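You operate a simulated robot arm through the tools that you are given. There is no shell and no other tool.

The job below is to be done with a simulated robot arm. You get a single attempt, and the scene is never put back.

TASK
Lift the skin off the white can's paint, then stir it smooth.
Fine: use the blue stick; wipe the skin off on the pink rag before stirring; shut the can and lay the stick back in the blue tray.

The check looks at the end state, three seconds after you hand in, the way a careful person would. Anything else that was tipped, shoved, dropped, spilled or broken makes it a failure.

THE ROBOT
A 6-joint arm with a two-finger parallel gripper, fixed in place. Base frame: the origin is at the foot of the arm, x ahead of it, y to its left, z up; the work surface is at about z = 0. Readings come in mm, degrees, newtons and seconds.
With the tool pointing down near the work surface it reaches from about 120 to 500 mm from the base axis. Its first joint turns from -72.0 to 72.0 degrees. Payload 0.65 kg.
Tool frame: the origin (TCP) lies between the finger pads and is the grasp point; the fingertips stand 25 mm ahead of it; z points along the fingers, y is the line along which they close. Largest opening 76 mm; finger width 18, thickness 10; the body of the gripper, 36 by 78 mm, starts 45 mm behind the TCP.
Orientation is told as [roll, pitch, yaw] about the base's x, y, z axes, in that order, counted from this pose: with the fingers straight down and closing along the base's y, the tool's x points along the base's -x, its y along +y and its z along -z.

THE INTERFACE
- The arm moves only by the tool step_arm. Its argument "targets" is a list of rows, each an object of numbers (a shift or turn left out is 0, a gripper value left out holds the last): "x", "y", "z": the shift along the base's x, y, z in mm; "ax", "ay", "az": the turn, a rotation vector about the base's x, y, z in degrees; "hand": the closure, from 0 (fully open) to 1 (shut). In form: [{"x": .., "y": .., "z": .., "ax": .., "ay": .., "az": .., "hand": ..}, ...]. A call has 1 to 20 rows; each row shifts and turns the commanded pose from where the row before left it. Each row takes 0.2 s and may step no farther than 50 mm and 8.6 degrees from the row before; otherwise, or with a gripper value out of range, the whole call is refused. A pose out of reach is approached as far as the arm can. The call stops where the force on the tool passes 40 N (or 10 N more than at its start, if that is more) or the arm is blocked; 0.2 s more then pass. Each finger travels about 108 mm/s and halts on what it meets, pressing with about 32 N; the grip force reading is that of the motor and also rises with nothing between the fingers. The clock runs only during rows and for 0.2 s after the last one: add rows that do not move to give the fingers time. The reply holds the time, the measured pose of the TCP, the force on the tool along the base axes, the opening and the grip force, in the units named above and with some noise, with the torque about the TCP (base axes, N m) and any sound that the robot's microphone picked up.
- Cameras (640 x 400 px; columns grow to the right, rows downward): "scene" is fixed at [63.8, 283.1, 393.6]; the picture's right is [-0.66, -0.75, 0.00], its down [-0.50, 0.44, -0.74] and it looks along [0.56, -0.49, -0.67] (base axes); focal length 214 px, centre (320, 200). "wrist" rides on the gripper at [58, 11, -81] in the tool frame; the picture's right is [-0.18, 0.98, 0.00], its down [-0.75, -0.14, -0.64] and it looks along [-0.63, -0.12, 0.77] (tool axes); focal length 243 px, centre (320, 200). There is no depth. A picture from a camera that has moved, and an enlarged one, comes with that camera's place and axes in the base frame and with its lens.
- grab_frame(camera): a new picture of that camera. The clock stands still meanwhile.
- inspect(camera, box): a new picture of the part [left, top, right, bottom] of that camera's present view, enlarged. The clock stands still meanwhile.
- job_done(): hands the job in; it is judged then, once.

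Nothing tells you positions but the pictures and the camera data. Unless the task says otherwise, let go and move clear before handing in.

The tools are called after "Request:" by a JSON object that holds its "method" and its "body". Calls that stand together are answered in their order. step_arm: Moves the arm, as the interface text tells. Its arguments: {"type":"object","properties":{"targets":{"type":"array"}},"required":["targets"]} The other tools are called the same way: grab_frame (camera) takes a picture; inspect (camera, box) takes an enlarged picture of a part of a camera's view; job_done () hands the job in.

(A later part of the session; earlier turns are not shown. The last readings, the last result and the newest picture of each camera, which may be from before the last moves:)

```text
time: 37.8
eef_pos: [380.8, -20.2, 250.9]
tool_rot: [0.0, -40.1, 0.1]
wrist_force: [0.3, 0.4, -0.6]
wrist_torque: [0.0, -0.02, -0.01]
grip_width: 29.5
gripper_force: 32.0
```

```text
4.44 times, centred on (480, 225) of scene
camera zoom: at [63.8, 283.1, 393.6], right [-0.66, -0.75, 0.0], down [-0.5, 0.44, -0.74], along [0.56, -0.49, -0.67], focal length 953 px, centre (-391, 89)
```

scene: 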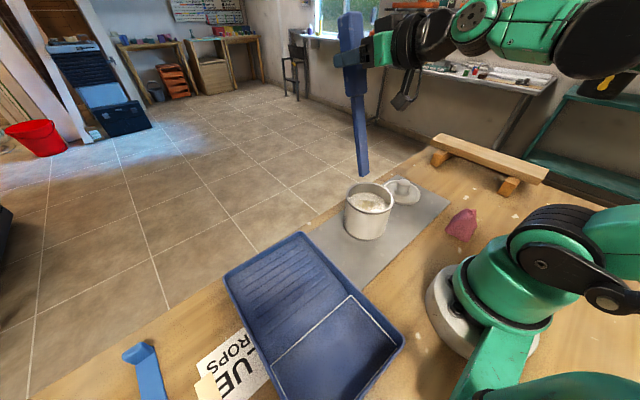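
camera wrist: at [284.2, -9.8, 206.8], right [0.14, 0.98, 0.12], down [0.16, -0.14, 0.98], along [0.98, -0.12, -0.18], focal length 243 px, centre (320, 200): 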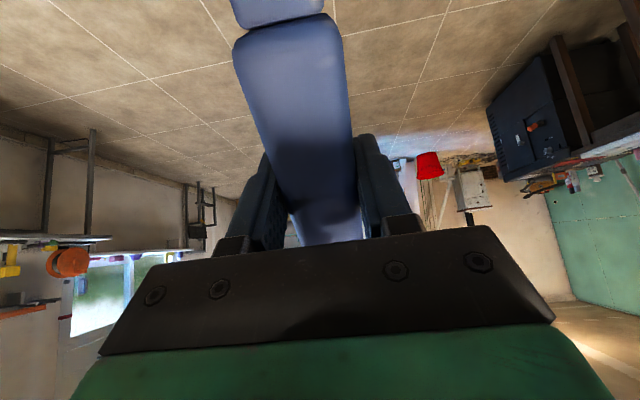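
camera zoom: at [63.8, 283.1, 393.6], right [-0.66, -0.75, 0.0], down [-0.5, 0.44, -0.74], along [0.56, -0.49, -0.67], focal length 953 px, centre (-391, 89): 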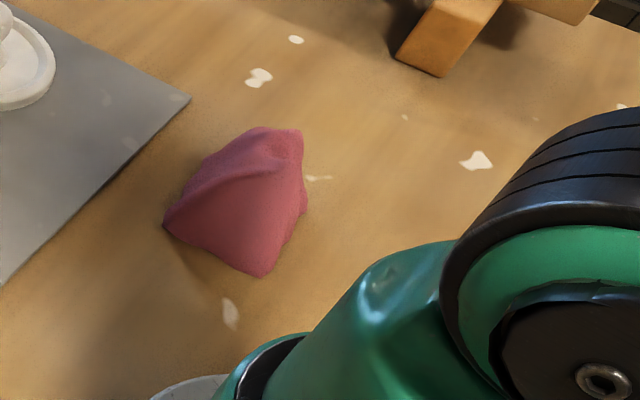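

The skin is clearly on the blade's end and the paint surface now shows lumps to stir. I'll carry the blade at an even pace to hover over the pink rag at about (94, -185).

Request:
{"method": "step_arm", "body": {"targets": [{"x": -13.2, "y": -16.5}, {"x": -13.2, "y": -16.5}, {"x": -13.2, "y": -16.5}, {"x": -13.2, "y": -16.5, "z": -3}, {"x": -13.2, "y": -16.5, "z": -3}, {"x": -13.2, "y": -16.5, "z": -3}, {"x": -13.2, "y": -16.5, "z": -5}, {"x": -13.2, "y": -16.5, "z": -5}, {"x": -13.2, "y": -16.5, "z": -5}, {"x": -13.2, "y": -16.5, "z": -5}, {}, {}]}}

Request:
{"method": "grab_frame", "body": {"camera": "scene"}}

Request:
{"method": "inspect", "body": {"camera": "scene", "box": [390, 150, 550, 270]}}

Request:
{"method": "grab_frame", "body": {"camera": "wrist"}}

```text
time: 40.4
eef_pos: [248.1, -185.0, 222.1]
tool_rot: [0.1, -40.1, 0.0]
wrist_force: [-0.4, -0.5, -1.6]
wrist_torque: [0.03, 0.0, 0.02]
grip_width: 29.4
gripper_force: 32.2
```

```text
taken
```

scene: 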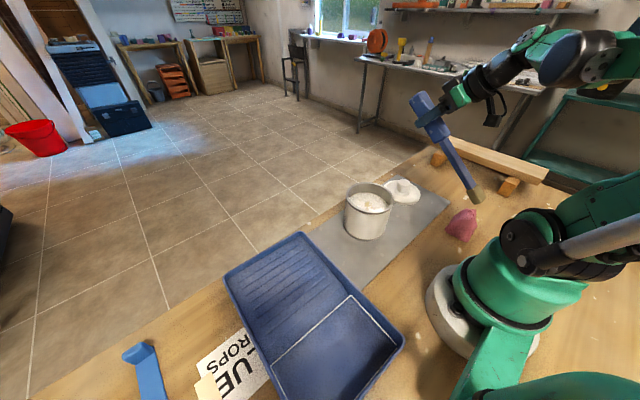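

```text
3.33 times, centred on (470, 210) of scene
camera zoom: at [63.8, 283.1, 393.6], right [-0.66, -0.75, 0.0], down [-0.5, 0.44, -0.74], along [0.56, -0.49, -0.67], focal length 715 px, centre (-180, 167)
```

zoom: 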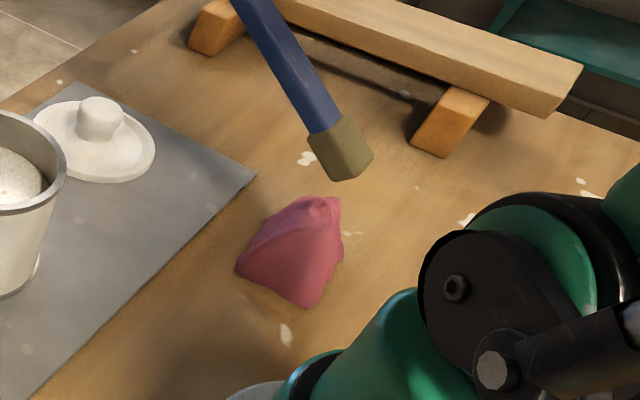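

```text
taken
camera wrist: at [152.2, -174.8, 245.4], right [0.14, 0.98, 0.12], down [0.16, -0.14, 0.98], along [0.98, -0.12, -0.18], focal length 243 px, centre (320, 200)
```

wrist: 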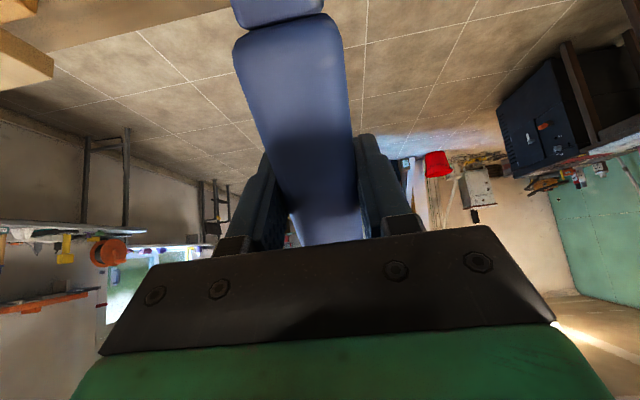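

The skin-covered tip is right over the rag. I'll flatten the blade slightly and lower it toward the rag in small steps, watching the force.

Request:
{"method": "step_arm", "body": {"targets": [{"x": 8.5, "z": -20, "ay": 4}, {"x": 8.5, "z": -20, "ay": 4}, {"z": -10}, {"z": -6}, {}]}}

Request:
{"method": "inspect", "body": {"camera": "scene", "box": [390, 150, 550, 270]}}

```text
time: 41.6
eef_pos: [266.5, -184.3, 166.4]
tool_rot: [-0.1, -32.0, 0.0]
wrist_force: [2.2, 0.5, 5.1]
wrist_torque: [-0.01, 0.73, 0.04]
grip_width: 29.7
gripper_force: 31.8
```

```text
3.33 times, centred on (470, 210) of scene
camera zoom: at [63.8, 283.1, 393.6], right [-0.66, -0.75, 0.0], down [-0.5, 0.44, -0.74], along [0.56, -0.49, -0.67], focal length 715 px, centre (-180, 167)
```

zoom: 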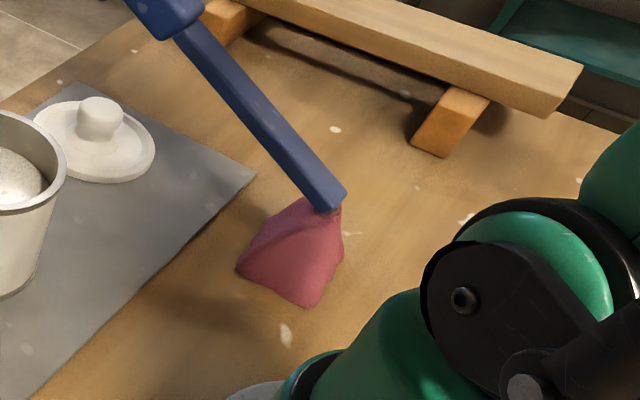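

The tip touched the rag with about 5 N and the skin no longer shows on the blade. I'll make a short wiping stroke here, then lift to see.

Request:
{"method": "step_arm", "body": {"targets": [{"x": 4}, {"x": 4}, {"x": 4, "z": 1}, {"x": 3, "z": 6}, {"z": 12}, {"z": 15}, {}]}}

Request:
{"method": "inspect", "body": {"camera": "scene", "box": [390, 150, 550, 270]}}

Request:
{"method": "inspect", "body": {"camera": "scene", "box": [430, 170, 510, 260]}}

```text
time: 43.2
eef_pos: [279.9, -184.3, 199.5]
tool_rot: [0.0, -32.2, 0.0]
wrist_force: [0.0, 0.0, -1.6]
wrist_torque: [0.01, -0.02, 0.0]
grip_width: 29.4
gripper_force: 32.2
```

```text
3.33 times, centred on (470, 210) of scene
camera zoom: at [63.8, 283.1, 393.6], right [-0.66, -0.75, 0.0], down [-0.5, 0.44, -0.74], along [0.56, -0.49, -0.67], focal length 715 px, centre (-180, 167)
```

zoom: 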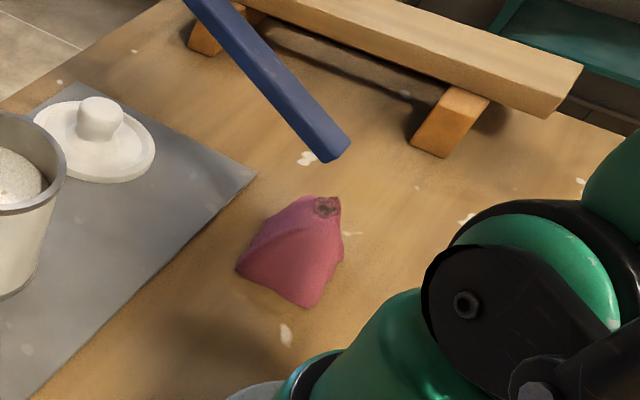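

```text
4.44 times, centred on (470, 215) of scene
camera zoom: at [63.8, 283.1, 393.6], right [-0.66, -0.75, 0.0], down [-0.5, 0.44, -0.74], along [0.56, -0.49, -0.67], focal length 953 px, centre (-347, 133)
```

zoom: 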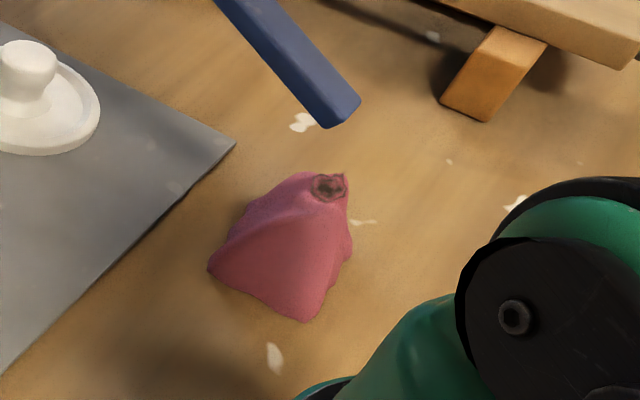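

The skin is now on top of the rag as a dark smear, the rag hasn't moved, and the blade looks clean. Next I'll go back over the can at a steeper angle to stir.

Request:
{"method": "step_arm", "body": {"targets": [{"z": 25, "ay": -3}, {"z": 25, "ay": -3}, {"z": 25, "ay": -3}, {"z": 20, "ay": -3}, {"x": 6, "y": 16.4, "z": 6, "ay": -3}, {"x": 6, "y": 16.4, "z": 6, "ay": -3}, {"x": 6, "y": 16.4, "z": 3, "ay": -3}, {"x": 6, "y": 16.4, "z": 3, "ay": -3}, {"x": 6, "y": 16.4, "z": 2, "ay": -3}, {"x": 6, "y": 16.4, "z": 2, "ay": -3}, {"x": 6, "y": 16.4, "ay": -3}, {"x": 6, "y": 16.4}, {"x": 6, "y": 16.4}, {"x": 6, "y": 16.4}, {}]}}

Request:
{"method": "inspect", "body": {"camera": "scene", "box": [290, 110, 450, 250]}}

Request:
{"method": "grab_frame", "body": {"camera": "scene"}}

```text
time: 46.4
eef_pos: [340.9, -21.3, 316.3]
tool_rot: [0.0, -65.1, 0.0]
wrist_force: [0.9, -0.1, -0.8]
wrist_torque: [-0.03, -0.04, -0.03]
grip_width: 29.1
gripper_force: 32.1
```

```text
2.86 times, centred on (370, 180) of scene
camera zoom: at [63.8, 283.1, 393.6], right [-0.66, -0.75, 0.0], down [-0.5, 0.44, -0.74], along [0.56, -0.49, -0.67], focal length 613 px, centre (177, 257)
```

zoom: 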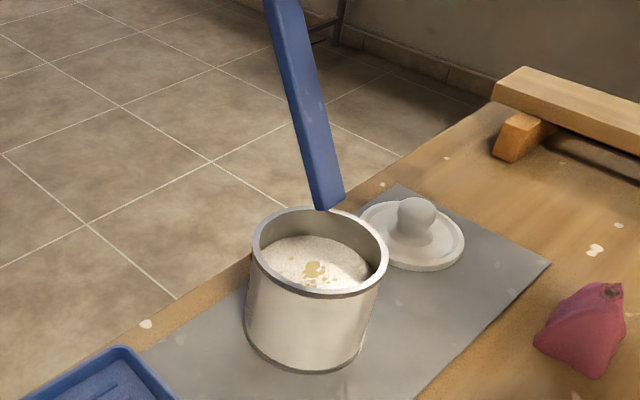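

```text
taken
```

scene: 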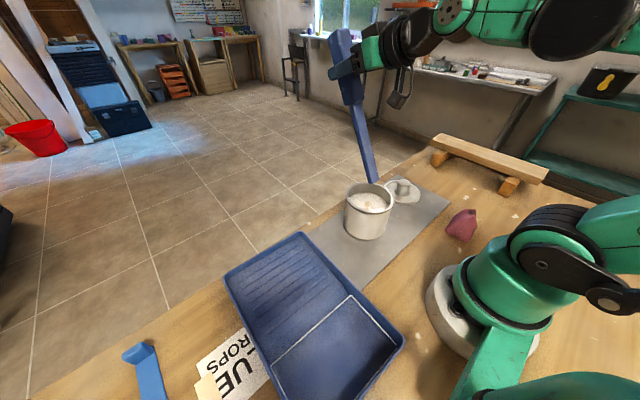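

The tip is at about (255, -21, 133), above the can. I'll lower it into the paint near the middle.

Request:
{"method": "step_arm", "body": {"targets": [{"x": -5, "y": 0.5, "z": -12}, {"x": -4, "y": 0.5, "z": -12}, {"x": -3, "z": -12}, {"x": -2, "z": -12}, {"x": -2, "z": -12}, {"x": -2, "z": -11}, {"x": -1, "z": -10}, {"x": -1, "z": -10}, {}]}}

Request:
{"method": "inspect", "body": {"camera": "scene", "box": [310, 140, 430, 250]}}

```text
time: 48.4
eef_pos: [319.3, -20.2, 226.0]
tool_rot: [0.0, -65.1, 0.0]
wrist_force: [0.4, -0.2, -0.2]
wrist_torque: [-0.02, 0.0, -0.02]
grip_width: 29.1
gripper_force: 31.8
```

```text
3.64 times, centred on (370, 195) of scene
camera zoom: at [63.8, 283.1, 393.6], right [-0.66, -0.75, 0.0], down [-0.5, 0.44, -0.74], along [0.56, -0.49, -0.67], focal length 780 px, centre (138, 218)
```

zoom: 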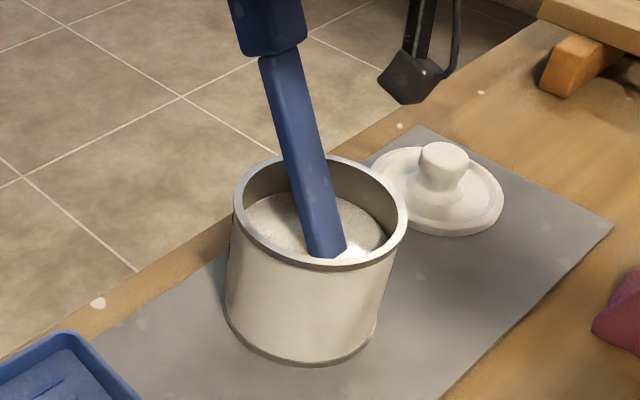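

The tip is deep in the paint at about (234, -20, 43) with room all round. I'll start slow stirring circles of 16 mm radius.

Request:
{"method": "step_arm", "body": {"targets": [{"x": 9}, {"x": 8}, {"x": -2.14, "y": 8}, {"x": -5.86, "y": 5.86}, {"x": -8, "y": 2.14}, {"x": -8, "y": -2.14}, {"x": -5.86, "y": -5.86}, {"x": -2.14, "y": -8}, {"x": 2.14, "y": -8}, {"x": 5.86, "y": -5.86}, {"x": 8, "y": -2.14}, {"x": 8, "y": 2.14}, {"x": 5.86, "y": 5.86}, {"x": 2.14, "y": 8}]}}

Request:
{"method": "inspect", "body": {"camera": "scene", "box": [310, 140, 430, 250]}}

```text
time: 51.4
eef_pos: [337.2, -20.1, 226.0]
tool_rot: [0.0, -65.1, -0.1]
wrist_force: [-0.4, 0.4, -1.3]
wrist_torque: [0.0, 0.01, 0.01]
grip_width: 29.4
gripper_force: 32.2
```

```text
3.64 times, centred on (370, 195) of scene
camera zoom: at [63.8, 283.1, 393.6], right [-0.66, -0.75, 0.0], down [-0.5, 0.44, -0.74], along [0.56, -0.49, -0.67], focal length 780 px, centre (138, 218)
```

zoom: 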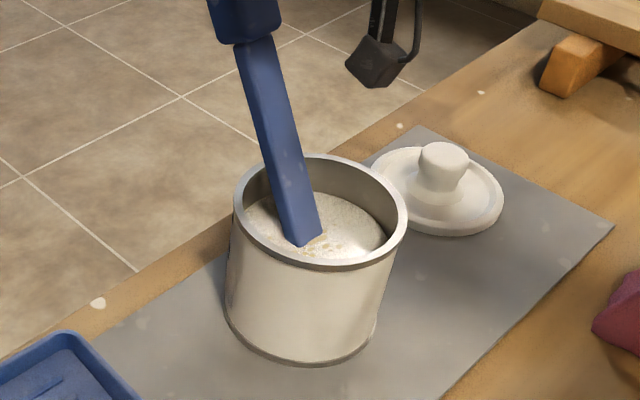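

Request:
{"method": "step_arm", "body": {"targets": [{"x": -2.14, "y": 8}, {"x": -5.86, "y": 5.86}, {"x": -8, "y": 2.14}, {"x": -8, "y": -2.14}, {"x": -5.86, "y": -5.86}, {"x": -2.14, "y": -8}, {"x": 2.14, "y": -8}, {"x": 5.86, "y": -5.86}, {"x": 8, "y": -2.14}, {"x": 8, "y": 2.14}, {"x": 5.86, "y": 5.86}, {"x": 2.14, "y": 8}, {"x": -2.14, "y": 8}, {"x": -5.86, "y": 5.86}, {"x": -8, "y": 2.14}, {"x": -8, "y": -2.14}, {"x": -5.86, "y": -5.86}, {"x": -2.14, "y": -8}, {"x": 2.14, "y": -8}, {"x": 5.86, "y": -5.86}]}}

Request:
{"method": "inspect", "body": {"camera": "scene", "box": [310, 140, 430, 250]}}

```text
time: 55.6
eef_pos: [313.7, -33.6, 226.3]
tool_rot: [0.0, -65.1, -0.1]
wrist_force: [-0.3, 0.5, -1.1]
wrist_torque: [0.01, -0.02, -0.01]
grip_width: 29.2
gripper_force: 32.3
```

```text
3.64 times, centred on (370, 195) of scene
camera zoom: at [63.8, 283.1, 393.6], right [-0.66, -0.75, 0.0], down [-0.5, 0.44, -0.74], along [0.56, -0.49, -0.67], focal length 780 px, centre (138, 218)
```

zoom: 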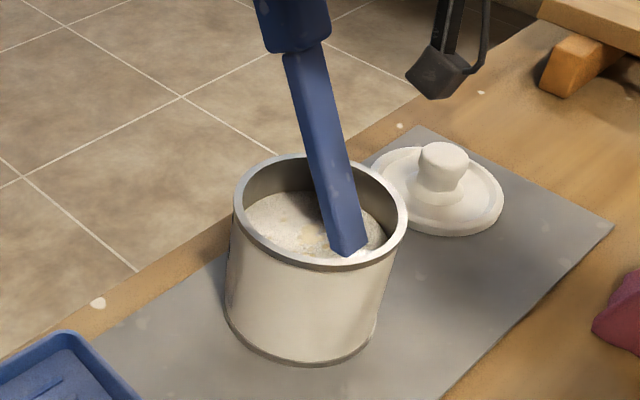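

The stirring is smooth with no contact against the can, and the lumps are fading. I'll keep going.

Request:
{"method": "step_arm", "body": {"targets": [{"x": 8, "y": -2.14}, {"x": 8, "y": 2.14}, {"x": 5.86, "y": 5.86}, {"x": 2.14, "y": 8}, {"x": -2.14, "y": 8}, {"x": -5.86, "y": 5.86}, {"x": -8, "y": 2.14}, {"x": -8, "y": -2.14}, {"x": -5.86, "y": -5.86}, {"x": -2.14, "y": -8}, {"x": 2.14, "y": -8}, {"x": 5.86, "y": -5.86}, {"x": 8, "y": -2.14}, {"x": 8, "y": 2.14}, {"x": 5.86, "y": 5.86}, {"x": 2.14, "y": 8}, {"x": -2.14, "y": 8}, {"x": -5.86, "y": 5.86}, {"x": -8, "y": 2.14}, {"x": -8, "y": -2.14}]}}

Request:
{"method": "inspect", "body": {"camera": "scene", "box": [310, 140, 430, 250]}}

```text
time: 59.8
eef_pos: [312.5, -5.8, 224.8]
tool_rot: [-0.1, -65.1, 0.0]
wrist_force: [-0.1, 0.4, -0.5]
wrist_torque: [0.02, -0.01, -0.01]
grip_width: 29.4
gripper_force: 32.0
```

```text
3.64 times, centred on (370, 195) of scene
camera zoom: at [63.8, 283.1, 393.6], right [-0.66, -0.75, 0.0], down [-0.5, 0.44, -0.74], along [0.56, -0.49, -0.67], focal length 780 px, centre (138, 218)
```

zoom: 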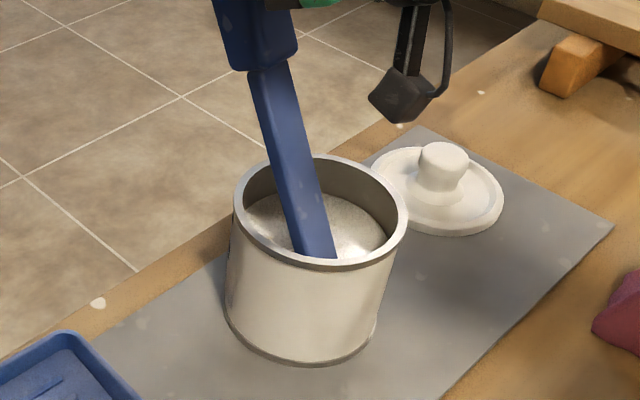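

Request:
{"method": "step_arm", "body": {"targets": [{"x": -5.86, "y": -5.86}, {"x": -2.14, "y": -8}, {"x": 2.14, "y": -8}, {"x": 5.86, "y": -5.86}, {"x": 8, "y": -2.14}, {"x": 8, "y": 2.14}, {"x": 5.86, "y": 5.86}, {"x": 2.14, "y": 8}, {"x": -2.14, "y": 8}, {"x": -5.86, "y": 5.86}, {"x": -8, "y": 2.14}, {"x": -8, "y": -2.14}, {"x": -5.86, "y": -5.86}, {"x": -2.14, "y": -8}, {"x": 2.14, "y": -8}, {"x": 5.86, "y": -5.86}, {"x": 8, "y": -2.14}, {"x": 8, "y": 2.14}, {"x": 5.86, "y": 5.86}, {"x": 2.14, "y": 8}]}}

Request:
{"method": "inspect", "body": {"camera": "scene", "box": [330, 170, 410, 220]}}

```text
time: 64.0
eef_pos: [338.2, -19.7, 225.6]
tool_rot: [0.0, -65.1, -0.1]
wrist_force: [0.0, 0.2, -0.4]
wrist_torque: [-0.02, -0.02, -0.01]
grip_width: 29.0
gripper_force: 31.9
```

```text
8.00 times, centred on (370, 195) of scene
camera zoom: at [63.8, 283.1, 393.6], right [-0.66, -0.75, 0.0], down [-0.5, 0.44, -0.74], along [0.56, -0.49, -0.67], focal length 1716 px, centre (-80, 240)
```

zoom: 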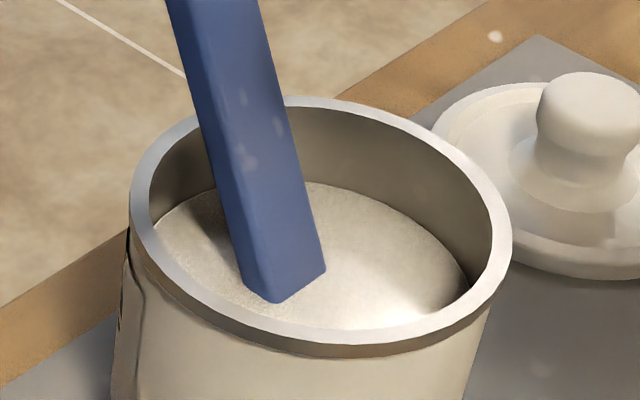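

The paint looks smooth and glossy now. I'll do one more turn the other way to be safe, and then lift out slowly to drain.

Request:
{"method": "step_arm", "body": {"targets": [{"x": -2.14, "y": -8}, {"x": -5.86, "y": -5.86}, {"x": -8, "y": -2.14}, {"x": -8, "y": 2.14}, {"x": -5.86, "y": 5.86}, {"x": -2.14, "y": 8}, {"x": 2.14, "y": 8}, {"x": 5.86, "y": 5.86}, {"x": 8, "y": 2.14}, {"x": 8, "y": -2.14}, {"x": 5.86, "y": -5.86}, {"x": 2.14, "y": -8}, {"x": -2.14, "y": -8}, {"x": -5.86, "y": -5.86}, {"x": -8, "y": -2.14}, {"x": -8, "y": 2.14}, {"x": -5.86, "y": 5.86}, {"x": -2.14, "y": 8}, {"x": 9, "y": 0}, {"x": 8, "y": 0}]}}

Request:
{"method": "step_arm", "body": {"targets": [{"z": 5}, {"z": 7}, {"z": 7}, {"z": 7}, {"z": 7}, {"z": 7}, {"z": 7}, {"z": 5}, {"z": 5}, {}, {}, {}, {}, {}, {}, {}, {}, {}, {}, {}]}}

Request:
{"method": "inspect", "body": {"camera": "scene", "box": [310, 140, 430, 250]}}

```text
time: 68.2
eef_pos: [323.5, -20.1, 225.0]
tool_rot: [0.0, -65.0, -0.1]
wrist_force: [0.7, -0.4, -1.2]
wrist_torque: [-0.01, -0.03, -0.02]
grip_width: 29.2
gripper_force: 31.6
```

```text
time: 72.4
eef_pos: [323.7, -19.5, 282.3]
tool_rot: [0.0, -65.2, 0.0]
wrist_force: [1.1, 0.1, -1.3]
wrist_torque: [-0.01, 0.01, 0.0]
grip_width: 29.3
gripper_force: 32.0
```

```text
3.64 times, centred on (370, 195) of scene
camera zoom: at [63.8, 283.1, 393.6], right [-0.66, -0.75, 0.0], down [-0.5, 0.44, -0.74], along [0.56, -0.49, -0.67], focal length 780 px, centre (138, 218)
```

zoom: 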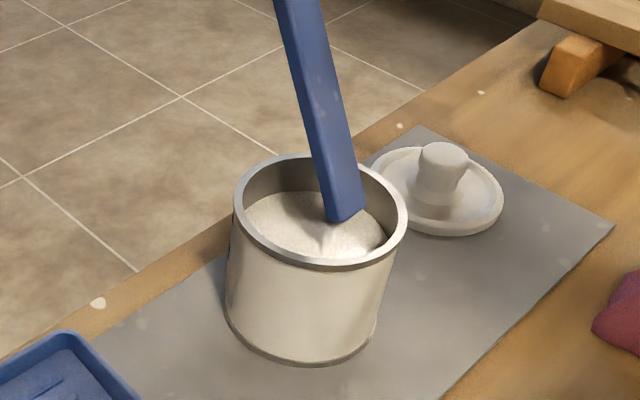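

Request:
{"method": "step_arm", "body": {"targets": [{}, {}, {}, {}, {}, {}, {}, {}, {}, {}, {}, {}, {}, {}, {}]}}

Request:
{"method": "inspect", "body": {"camera": "scene", "box": [330, 170, 410, 220]}}

```text
time: 75.6
eef_pos: [323.5, -19.2, 283.0]
tool_rot: [0.0, -65.2, 0.0]
wrist_force: [0.0, 0.2, -0.9]
wrist_torque: [0.04, -0.01, 0.0]
grip_width: 29.0
gripper_force: 31.9
```

```text
8.00 times, centred on (370, 195) of scene
camera zoom: at [63.8, 283.1, 393.6], right [-0.66, -0.75, 0.0], down [-0.5, 0.44, -0.74], along [0.56, -0.49, -0.67], focal length 1716 px, centre (-80, 240)
```

zoom: 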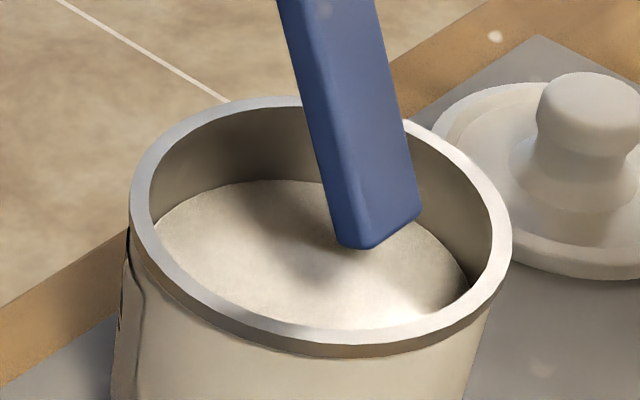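

The paint is smooth, and an earlier frame showed a drip falling from the tip into the can. I'll keep draining over the can and check until it stops.

Request:
{"method": "step_arm", "body": {"targets": [{}, {}, {}, {}, {}, {}, {}, {}, {}, {}, {}, {}, {}, {}, {}]}}

Request:
{"method": "inspect", "body": {"camera": "scene", "box": [330, 170, 410, 220]}}

Request:
{"method": "step_arm", "body": {"targets": [{}, {}, {}, {}, {}, {}, {}, {}]}}

Request:
{"method": "inspect", "body": {"camera": "scene", "box": [330, 170, 410, 220]}}

```text
time: 78.8
eef_pos: [323.6, -20.0, 283.9]
tool_rot: [-0.1, -65.1, 0.0]
wrist_force: [-0.4, -0.2, -0.1]
wrist_torque: [-0.02, -0.02, 0.02]
grip_width: 29.0
gripper_force: 32.0
```

```text
8.00 times, centred on (370, 195) of scene
camera zoom: at [63.8, 283.1, 393.6], right [-0.66, -0.75, 0.0], down [-0.5, 0.44, -0.74], along [0.56, -0.49, -0.67], focal length 1716 px, centre (-80, 240)
```

zoom: 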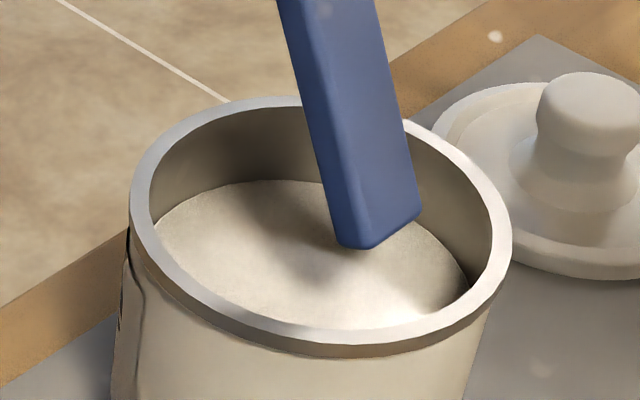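

```text
time: 80.6
eef_pos: [323.1, -20.0, 283.4]
tool_rot: [0.0, -65.2, 0.0]
wrist_force: [0.1, -0.7, -0.7]
wrist_torque: [0.0, -0.01, 0.03]
grip_width: 29.3
gripper_force: 32.0
```

```text
8.00 times, centred on (370, 195) of scene
camera zoom: at [63.8, 283.1, 393.6], right [-0.66, -0.75, 0.0], down [-0.5, 0.44, -0.74], along [0.56, -0.49, -0.67], focal length 1716 px, centre (-80, 240)
```

zoom: 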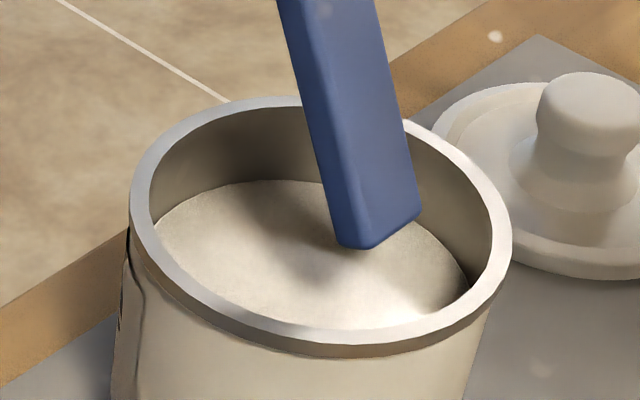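

Draining is finished with no more drips. I'll carry the stick up and across to the tray, then flatten it back to its original slant.

Request:
{"method": "step_arm", "body": {"targets": [{"z": 12}, {"z": 16}, {"z": 17}, {"x": -5.5, "y": 22.5}, {"x": -5.5, "y": 22.5}, {"x": -5.5, "y": 22.5}, {"x": -5.5, "y": 22.5}, {"x": -5.5, "y": 22.5}, {"x": -5.5, "y": 22.5}, {"x": -5.5, "y": 22.5}, {"x": -5.5, "y": 22.5}, {"x": -5.5, "y": 22.5}, {"x": -5.5, "y": 22.5}, {}]}}

Request:
{"method": "grab_frame", "body": {"camera": "scene"}}

```text
time: 83.6
eef_pos: [266.3, 203.6, 329.2]
tool_rot: [0.0, -65.2, -0.1]
wrist_force: [0.6, -0.4, -0.4]
wrist_torque: [-0.01, 0.01, 0.01]
grip_width: 29.3
gripper_force: 31.5
```

```text
taken
```

scene: 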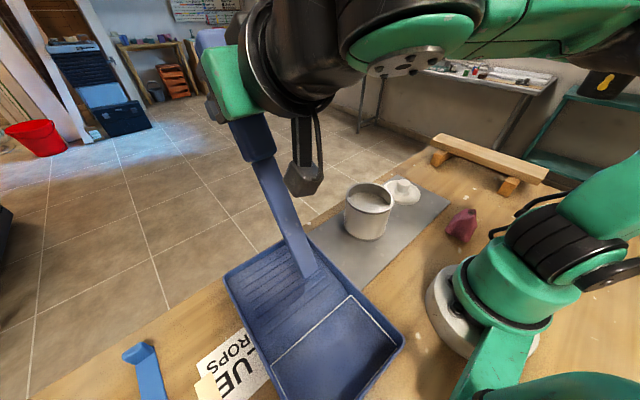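

Request:
{"method": "step_arm", "body": {"targets": [{"y": 0.3, "z": -17.6, "ay": 7.3}, {"z": -17.6, "ay": 7.3}, {"z": -17.6, "ay": 7.3}, {"z": -17.6, "ay": 7.3}, {"z": -17.6, "ay": 7.3}, {"z": -17.6, "ay": 7.3}, {"z": -17.6, "ay": 7.3}, {"az": -4}, {}, {}]}}

Request:
{"method": "grab_frame", "body": {"camera": "scene"}}

Request:
{"method": "grab_frame", "body": {"camera": "wrist"}}

```text
time: 85.8
eef_pos: [267.5, 204.9, 204.0]
tool_rot: [0.0, -14.0, -4.0]
wrist_force: [-0.3, -0.6, -0.3]
wrist_torque: [-0.06, -0.02, 0.04]
grip_width: 29.3
gripper_force: 32.2
```

```text
taken
```

scene: 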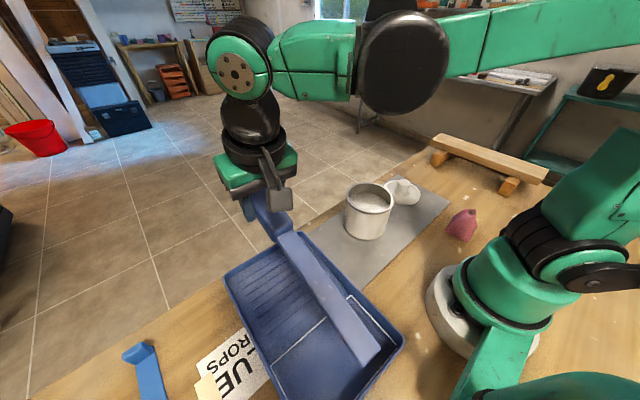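

```text
taken
camera wrist: at [193.3, 221.3, 267.1], right [0.25, 0.97, 0.04], down [0.56, -0.18, 0.81], along [0.79, -0.17, -0.59], focal length 243 px, centre (320, 200)
```

wrist: 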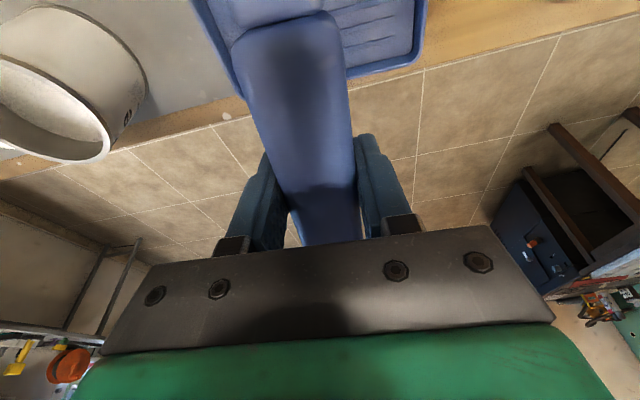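

The stick sits in the grip exactly as before, above its old place. I'll lower it gently, with small steps at the end.

Request:
{"method": "step_arm", "body": {"targets": [{"z": -25}, {"z": -25}, {"z": -25}, {"z": -25}, {"z": -20}, {"z": -10}, {"z": -5}, {}]}}

Request:
{"method": "step_arm", "body": {"targets": [{"z": -3}, {"z": -2}, {"z": -2}, {}]}}

Request:
{"method": "inspect", "body": {"camera": "scene", "box": [200, 220, 420, 400]}}

```text
time: 87.6
eef_pos: [267.0, 205.1, 69.3]
tool_rot: [0.0, -14.0, -4.0]
wrist_force: [0.2, -0.2, -1.2]
wrist_torque: [0.02, -0.04, 0.01]
grip_width: 29.4
gripper_force: 31.9
```

```text
time: 88.6
eef_pos: [268.4, 205.3, 61.9]
tool_rot: [0.0, -14.0, -4.0]
wrist_force: [-1.0, -1.6, 6.5]
wrist_torque: [0.12, -0.31, -0.04]
grip_width: 29.1
gripper_force: 32.0
```

```text
2.22 times, centred on (310, 310) of scene
camera zoom: at [63.8, 283.1, 393.6], right [-0.66, -0.75, 0.0], down [-0.5, 0.44, -0.74], along [0.56, -0.49, -0.67], focal length 477 px, centre (342, -44)
```

zoom: 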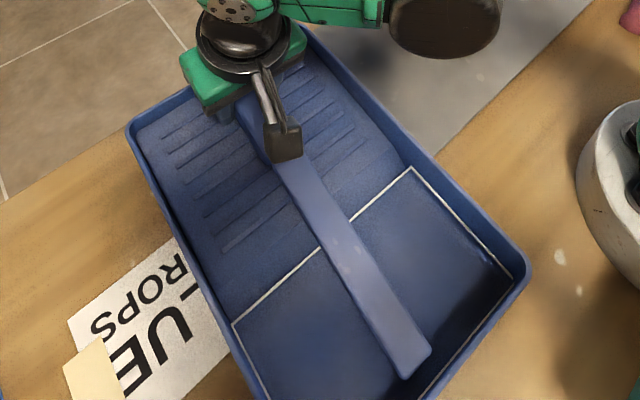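

Contact is light at 6.5 N and the stick lies where it was. I'll open the fingers and back out along the tool axis.

Request:
{"method": "step_arm", "body": {"targets": [{"hand": 0.55}, {"hand": 0.45}, {"hand": 0.2}, {"hand": 0.1}, {}, {}]}}

Request:
{"method": "step_arm", "body": {"targets": [{"x": -1.2, "z": 0}, {"x": -1.2, "z": 5}, {"x": -2.4, "z": 10}, {"x": -3.6, "z": 15}, {"x": -5, "z": 20}, {"z": 30}, {"z": 30}, {"z": 30}, {}]}}

Request:
{"method": "grab_frame", "body": {"camera": "scene"}}

Request:
{"method": "inspect", "body": {"camera": "scene", "box": [200, 220, 420, 400]}}

Request:
{"method": "grab_frame", "body": {"camera": "wrist"}}

```text
time: 90.0
eef_pos: [268.9, 205.6, 62.5]
tool_rot: [0.0, -14.0, -4.0]
wrist_force: [0.1, -0.6, 0.9]
wrist_torque: [0.01, 0.01, 0.02]
grip_width: 68.3
gripper_force: 0.1
```

```text
time: 92.0
eef_pos: [254.8, 205.7, 202.1]
tool_rot: [0.0, -14.1, -3.9]
wrist_force: [0.1, -0.2, -0.7]
wrist_torque: [0.03, -0.01, -0.01]
grip_width: 68.4
gripper_force: 0.1
```

```text
taken
```

scene: 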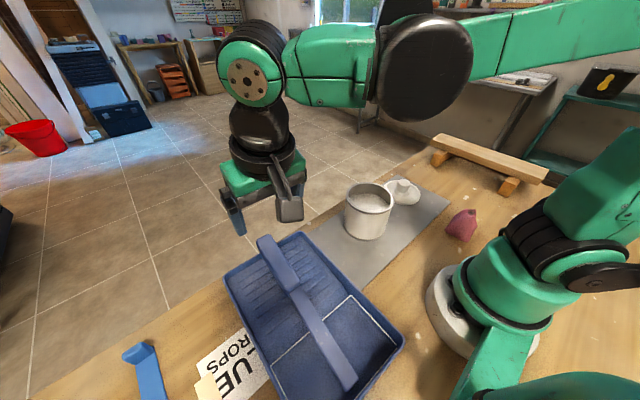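

```text
2.22 times, centred on (310, 310) of scene
camera zoom: at [63.8, 283.1, 393.6], right [-0.66, -0.75, 0.0], down [-0.5, 0.44, -0.74], along [0.56, -0.49, -0.67], focal length 477 px, centre (342, -44)
```

zoom: 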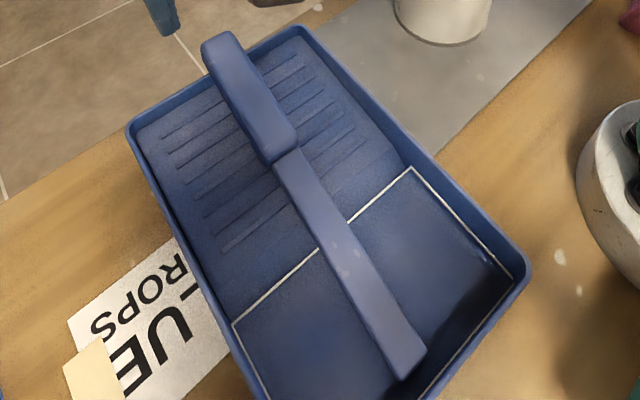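

```text
taken
camera wrist: at [179.6, 221.0, 265.6], right [0.25, 0.97, 0.04], down [0.56, -0.18, 0.81], along [0.79, -0.17, -0.59], focal length 243 px, centre (320, 200)
```

wrist: 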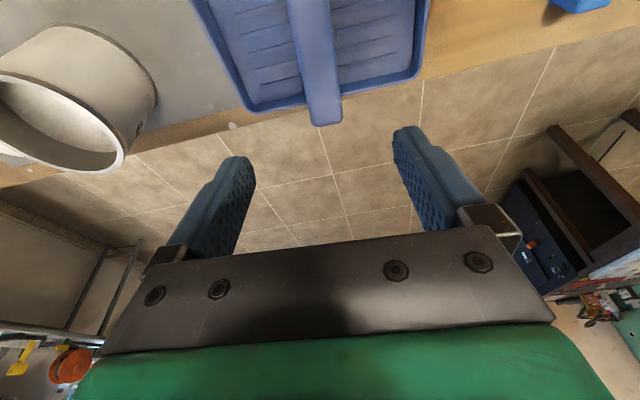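

The stick is back in the tray and nothing has moved. Next I'll straighten the tool and look at the lid from above.

Request:
{"method": "step_arm", "body": {"targets": [{"z": 15, "ay": 7, "hand": 0}, {"z": 5, "ay": 7, "az": 4}, {"x": -2.2, "y": -39.1}, {"x": -2.2, "y": -39.1}, {"x": -2.2, "y": -39.1}, {"x": -2.2, "y": -39.1}, {"x": -2.2, "y": -39.1}, {"x": -2.2, "y": -39.1}, {"x": -2.2, "y": -39.1}, {"x": -2.2, "y": -39.1}, {"x": -2.2, "y": -39.1}, {"x": -2.2, "y": -39.1}, {}, {}]}}

Request:
{"method": "grab_frame", "body": {"camera": "wrist"}}

Request:
{"method": "inspect", "body": {"camera": "wrist", "box": [200, 0, 440, 150]}}

Request:
{"method": "inspect", "body": {"camera": "scene", "box": [330, 150, 490, 250]}}

```text
time: 95.0
eef_pos: [231.9, -186.8, 222.9]
tool_rot: [-0.8, 0.1, 0.1]
wrist_force: [0.5, 1.0, 0.4]
wrist_torque: [-0.02, 0.0, 0.01]
grip_width: 75.7
gripper_force: 0.1
```

```text
taken
camera wrist: at [174.8, -175.1, 302.8], right [0.18, 0.98, -0.01], down [0.75, -0.13, 0.65], along [0.63, -0.13, -0.76], focal length 243 px, centre (320, 200)
```

wrist: 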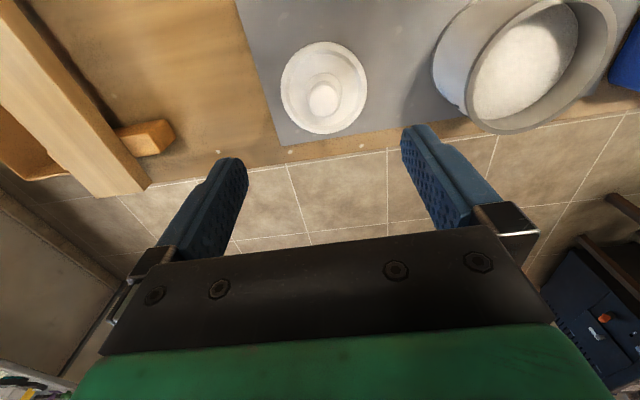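

```text
2.67 times, centred on (320, 75) of wrist
camera zoom: at [174.8, -175.1, 302.8], right [0.18, 0.98, -0.01], down [0.75, -0.13, 0.65], along [0.63, -0.13, -0.76], focal length 647 px, centre (320, 533)
```

zoom: 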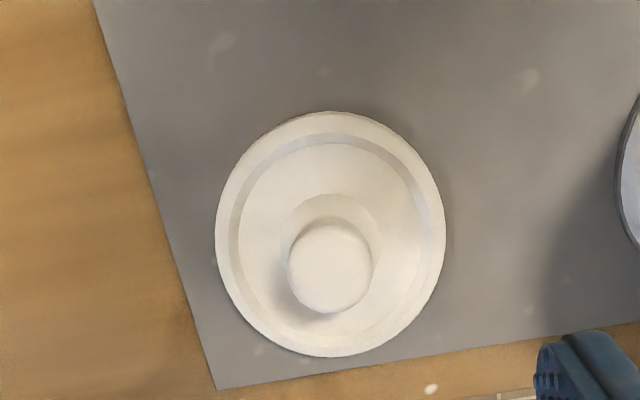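

```text
4.00 times, centred on (410, 200) of scene
camera zoom: at [63.8, 283.1, 393.6], right [-0.66, -0.75, 0.0], down [-0.5, 0.44, -0.74], along [0.56, -0.49, -0.67], focal length 858 px, centre (-40, 200)
```

zoom: 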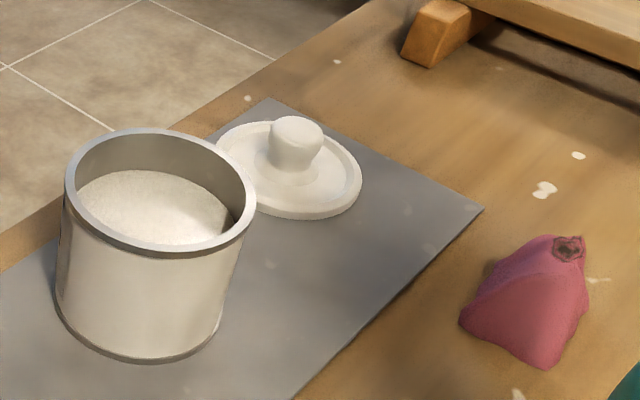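

The lid is centred about (259, -190) with its knob's top near z≈44. I'll come down over the knob part way and re-measure from close up.

Request:
{"method": "step_arm", "body": {"targets": [{"x": 13, "y": -1.5, "z": -35}, {"x": 13, "y": -2, "z": -35}, {"z": -20}, {}, {}]}}

Request:
{"method": "grab_frame", "body": {"camera": "wrist"}}

Request:
{"method": "inspect", "body": {"camera": "wrist", "box": [200, 0, 440, 150]}}

Request:
{"method": "inspect", "body": {"camera": "scene", "box": [330, 130, 490, 230]}}

```text
time: 96.2
eef_pos: [259.0, -188.7, 133.3]
tool_rot: [-0.8, 0.0, 0.1]
wrist_force: [0.2, 0.7, 0.5]
wrist_torque: [-0.01, 0.0, 0.01]
grip_width: 75.9
gripper_force: 0.1
```

```text
taken
camera wrist: at [201.4, -177.1, 212.4], right [0.18, 0.98, -0.01], down [0.75, -0.13, 0.65], along [0.63, -0.13, -0.76], focal length 243 px, centre (320, 200)
```

wrist: 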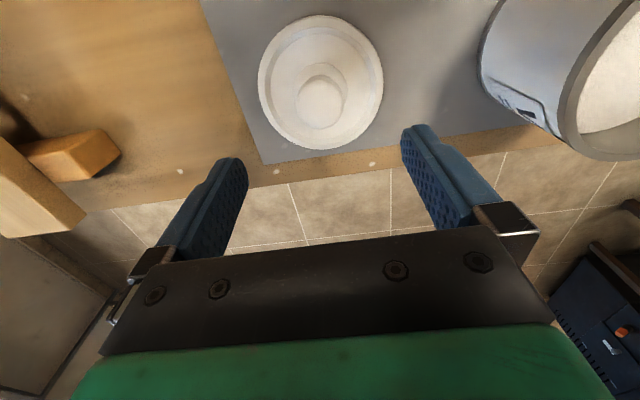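

```text
2.67 times, centred on (320, 75) of wrist
camera zoom: at [201.4, -177.1, 212.4], right [0.18, 0.98, -0.01], down [0.75, -0.13, 0.65], along [0.63, -0.13, -0.76], focal length 647 px, centre (320, 533)
```

zoom: 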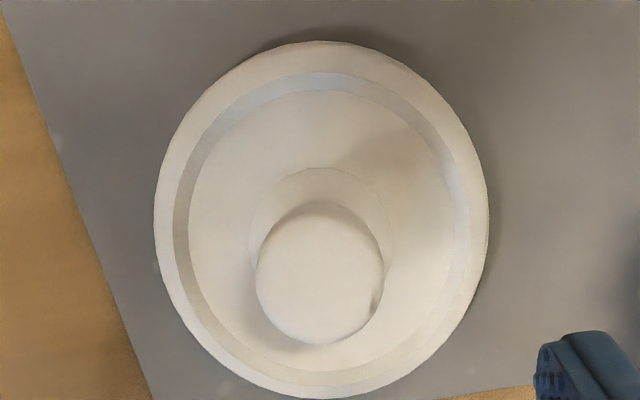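

```text
4.00 times, centred on (410, 180) of scene
camera zoom: at [63.8, 283.1, 393.6], right [-0.66, -0.75, 0.0], down [-0.5, 0.44, -0.74], along [0.56, -0.49, -0.67], focal length 858 px, centre (-40, 280)
```

zoom: 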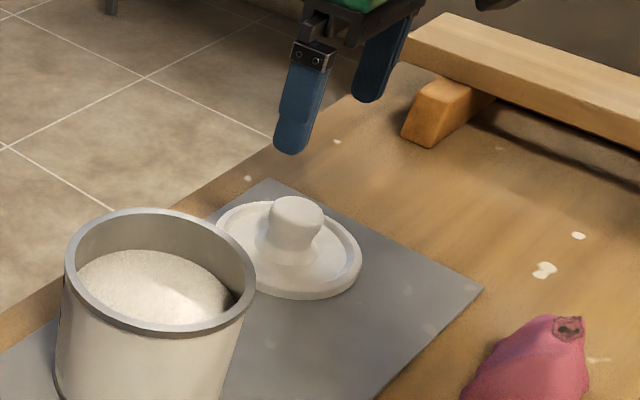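

Request:
{"method": "step_arm", "body": {"targets": [{"y": -1.5, "z": -25, "ax": 0.8}, {"z": -25}, {"z": -20}, {"z": -10}, {}, {}]}}

Request:
{"method": "grab_frame", "body": {"camera": "wrist"}}

Request:
{"method": "inspect", "body": {"camera": "scene", "box": [350, 130, 470, 230]}}

```text
time: 97.6
eef_pos: [259.5, -189.5, 51.0]
tool_rot: [0.0, 0.0, 0.0]
wrist_force: [0.1, 0.6, -0.3]
wrist_torque: [0.02, 0.01, 0.0]
grip_width: 76.2
gripper_force: 0.1
```

```text
taken
camera wrist: at [201.6, -179.8, 131.4], right [0.18, 0.98, 0.0], down [0.75, -0.14, 0.64], along [0.63, -0.12, -0.77], focal length 243 px, centre (320, 200)
```

wrist: 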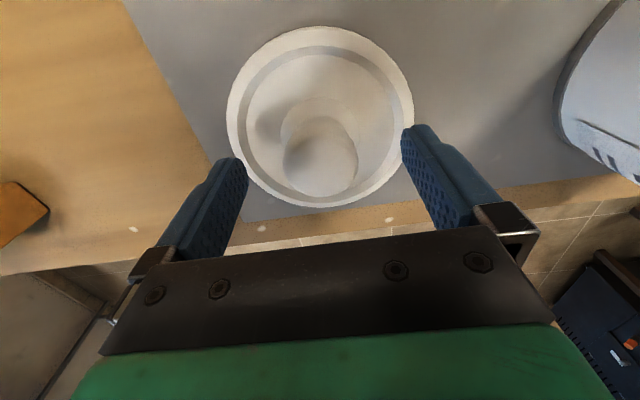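

```text
4.00 times, centred on (410, 180) of scene
camera zoom: at [63.8, 283.1, 393.6], right [-0.66, -0.75, 0.0], down [-0.5, 0.44, -0.74], along [0.56, -0.49, -0.67], focal length 858 px, centre (-40, 280)
```

zoom: 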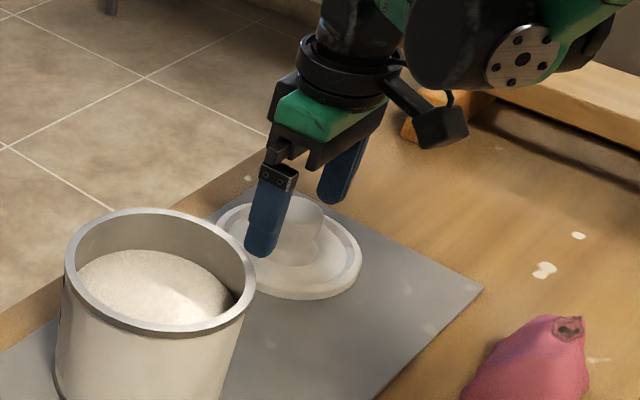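

Request:
{"method": "inspect", "body": {"camera": "wrist", "box": [220, 80, 420, 230]}}

```text
2.67 times, centred on (320, 155) of wrist
camera zoom: at [201.6, -179.8, 131.4], right [0.18, 0.98, 0.0], down [0.75, -0.14, 0.64], along [0.63, -0.12, -0.77], focal length 647 px, centre (320, 320)
```

zoom: 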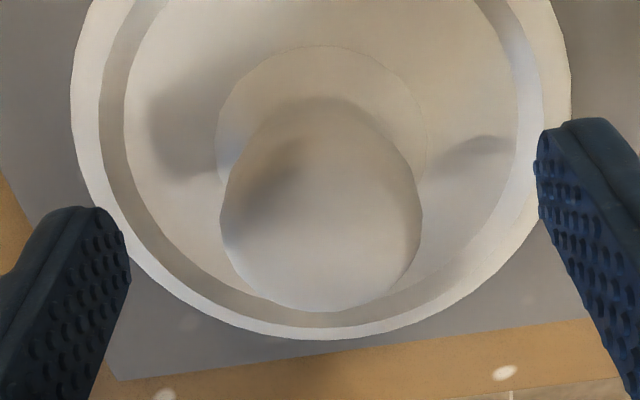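

The knob, about 33 mm wide, is centred between the fingers. I'll go down the last bit and close on it.

Request:
{"method": "step_arm", "body": {"targets": [{"x": -0.5, "z": -4}, {"z": -4}, {}, {"hand": 0.3}, {"hand": 0.45}, {"hand": 0.55}, {"hand": 1}, {}, {}, {}]}}

Request:
{"method": "grab_frame", "body": {"camera": "wrist"}}

Request:
{"method": "inspect", "body": {"camera": "scene", "box": [350, 130, 470, 230]}}

```text
time: 99.8
eef_pos: [258.5, -189.7, 43.9]
tool_rot: [0.0, 0.0, 0.2]
wrist_force: [-0.6, 0.6, -1.1]
wrist_torque: [0.0, -0.04, 0.02]
grip_width: 32.5
gripper_force: 31.8
```

```text
taken
camera wrist: at [200.4, -180.0, 123.3], right [0.18, 0.98, 0.0], down [0.75, -0.14, 0.64], along [0.63, -0.12, -0.77], focal length 243 px, centre (320, 200)
```

wrist: 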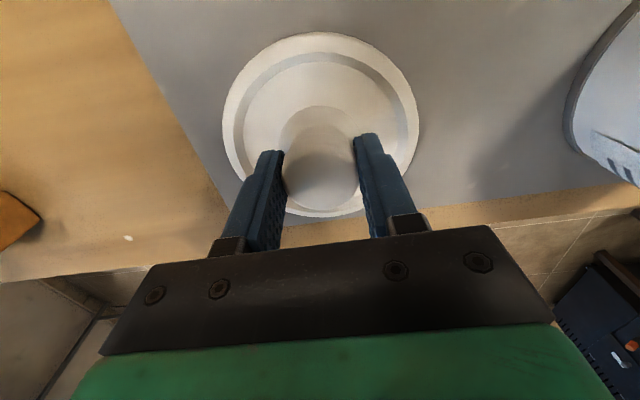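

```text
4.00 times, centred on (410, 180) of scene
camera zoom: at [63.8, 283.1, 393.6], right [-0.66, -0.75, 0.0], down [-0.5, 0.44, -0.74], along [0.56, -0.49, -0.67], focal length 858 px, centre (-40, 280)
```

zoom: 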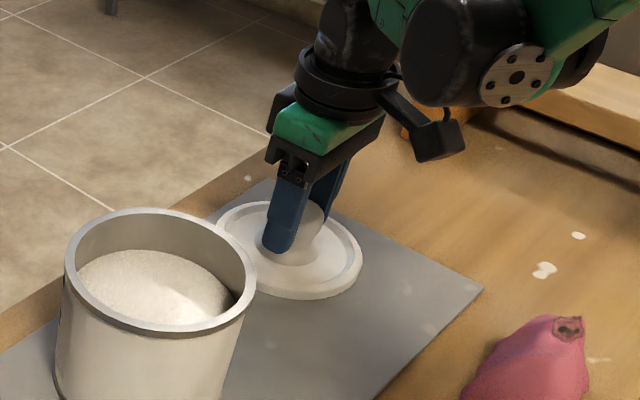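

The knob is gripped at 32.5 mm. I'll lift the lid straight up and check that it hangs level.

Request:
{"method": "step_arm", "body": {"targets": [{"z": 4}, {"z": 10}, {"z": 20}, {"z": 30}, {"z": 35}, {"z": 35}, {}, {}]}}

Request:
{"method": "grab_frame", "body": {"camera": "wrist"}}

Request:
{"method": "inspect", "body": {"camera": "scene", "box": [330, 80, 490, 200]}}

```text
time: 101.6
eef_pos: [256.1, -189.5, 177.3]
tool_rot: [0.0, -0.1, 0.1]
wrist_force: [0.7, -0.2, 0.0]
wrist_torque: [0.0, -0.02, -0.01]
grip_width: 32.4
gripper_force: 32.1
```

```text
taken
camera wrist: at [198.3, -180.5, 257.0], right [0.18, 0.98, 0.0], down [0.75, -0.14, 0.64], along [0.63, -0.12, -0.77], focal length 243 px, centre (320, 200)
```

wrist: 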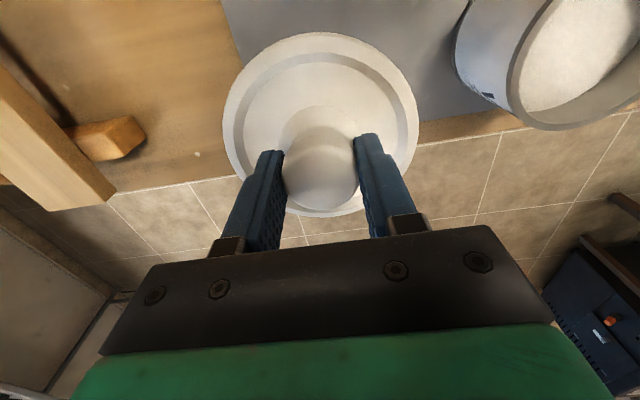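

```text
3.33 times, centred on (410, 140) of scene
camera zoom: at [63.8, 283.1, 393.6], right [-0.66, -0.75, 0.0], down [-0.5, 0.44, -0.74], along [0.56, -0.49, -0.67], focal length 715 px, centre (20, 400)
```

zoom: 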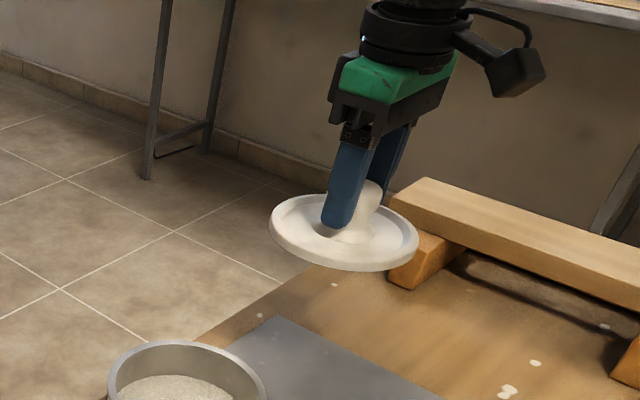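

The lid hangs level and centred in the grip. I'll carry it over the can at about (249, -21), keeping well above the rim.

Request:
{"method": "step_arm", "body": {"targets": [{"x": -1, "y": 17}, {"x": -1, "y": 19}, {"x": -1, "y": 19}, {"x": -1, "y": 19}, {"x": -1, "y": 19}, {"x": -1, "y": 19}, {"x": -1, "y": 19}, {"x": -1, "y": 19}, {"x": -0.5, "y": 19}, {}, {}]}}

Request:
{"method": "step_arm", "body": {"targets": [{}]}}

Request:
{"method": "step_arm", "body": {"targets": [{}]}}

Request:
{"method": "step_arm", "body": {"targets": [{}]}}

Request:
{"method": "grab_frame", "body": {"camera": "wrist"}}

Request:
{"method": "inspect", "body": {"camera": "scene", "box": [310, 100, 430, 250]}}

```text
time: 104.0
eef_pos: [248.7, -21.8, 177.7]
tool_rot: [0.0, -0.1, 0.1]
wrist_force: [-0.6, 0.0, 0.1]
wrist_torque: [0.01, -0.02, -0.01]
grip_width: 32.6
gripper_force: 31.8
```

```text
time: 104.4
eef_pos: [248.7, -22.1, 177.3]
tool_rot: [0.0, 0.0, 0.1]
wrist_force: [-0.5, 0.0, -0.2]
wrist_torque: [0.01, 0.02, -0.04]
grip_width: 32.5
gripper_force: 32.0
```

```text
time: 104.8
eef_pos: [249.2, -23.0, 177.2]
tool_rot: [0.1, 0.0, 0.1]
wrist_force: [0.0, 0.0, 0.3]
wrist_torque: [0.0, -0.01, 0.0]
grip_width: 32.4
gripper_force: 31.9
```

```text
time: 105.2
eef_pos: [249.4, -21.8, 176.8]
tool_rot: [0.0, 0.0, 0.0]
wrist_force: [0.0, 0.2, -0.2]
wrist_torque: [0.02, 0.0, -0.02]
grip_width: 32.1
gripper_force: 31.6
```

```text
taken
camera wrist: at [190.7, -11.5, 256.5], right [0.18, 0.98, 0.0], down [0.75, -0.14, 0.64], along [0.63, -0.12, -0.77], focal length 243 px, centre (320, 200)
```

wrist: 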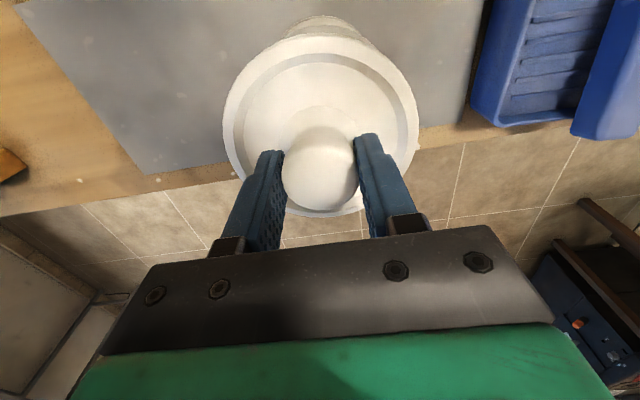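

```text
2.67 times, centred on (370, 175) of scene
camera zoom: at [63.8, 283.1, 393.6], right [-0.66, -0.75, 0.0], down [-0.5, 0.44, -0.74], along [0.56, -0.49, -0.67], focal length 572 px, centre (187, 267)
```

zoom: 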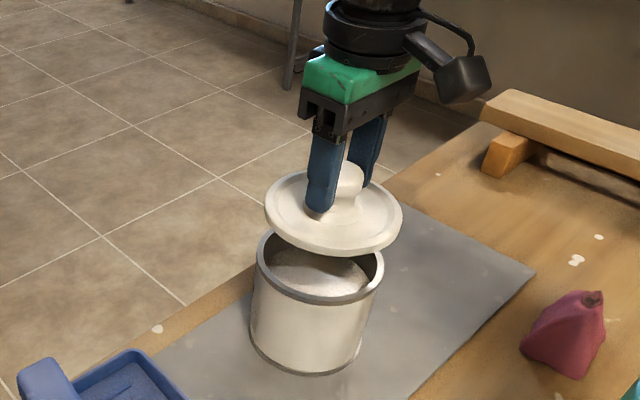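

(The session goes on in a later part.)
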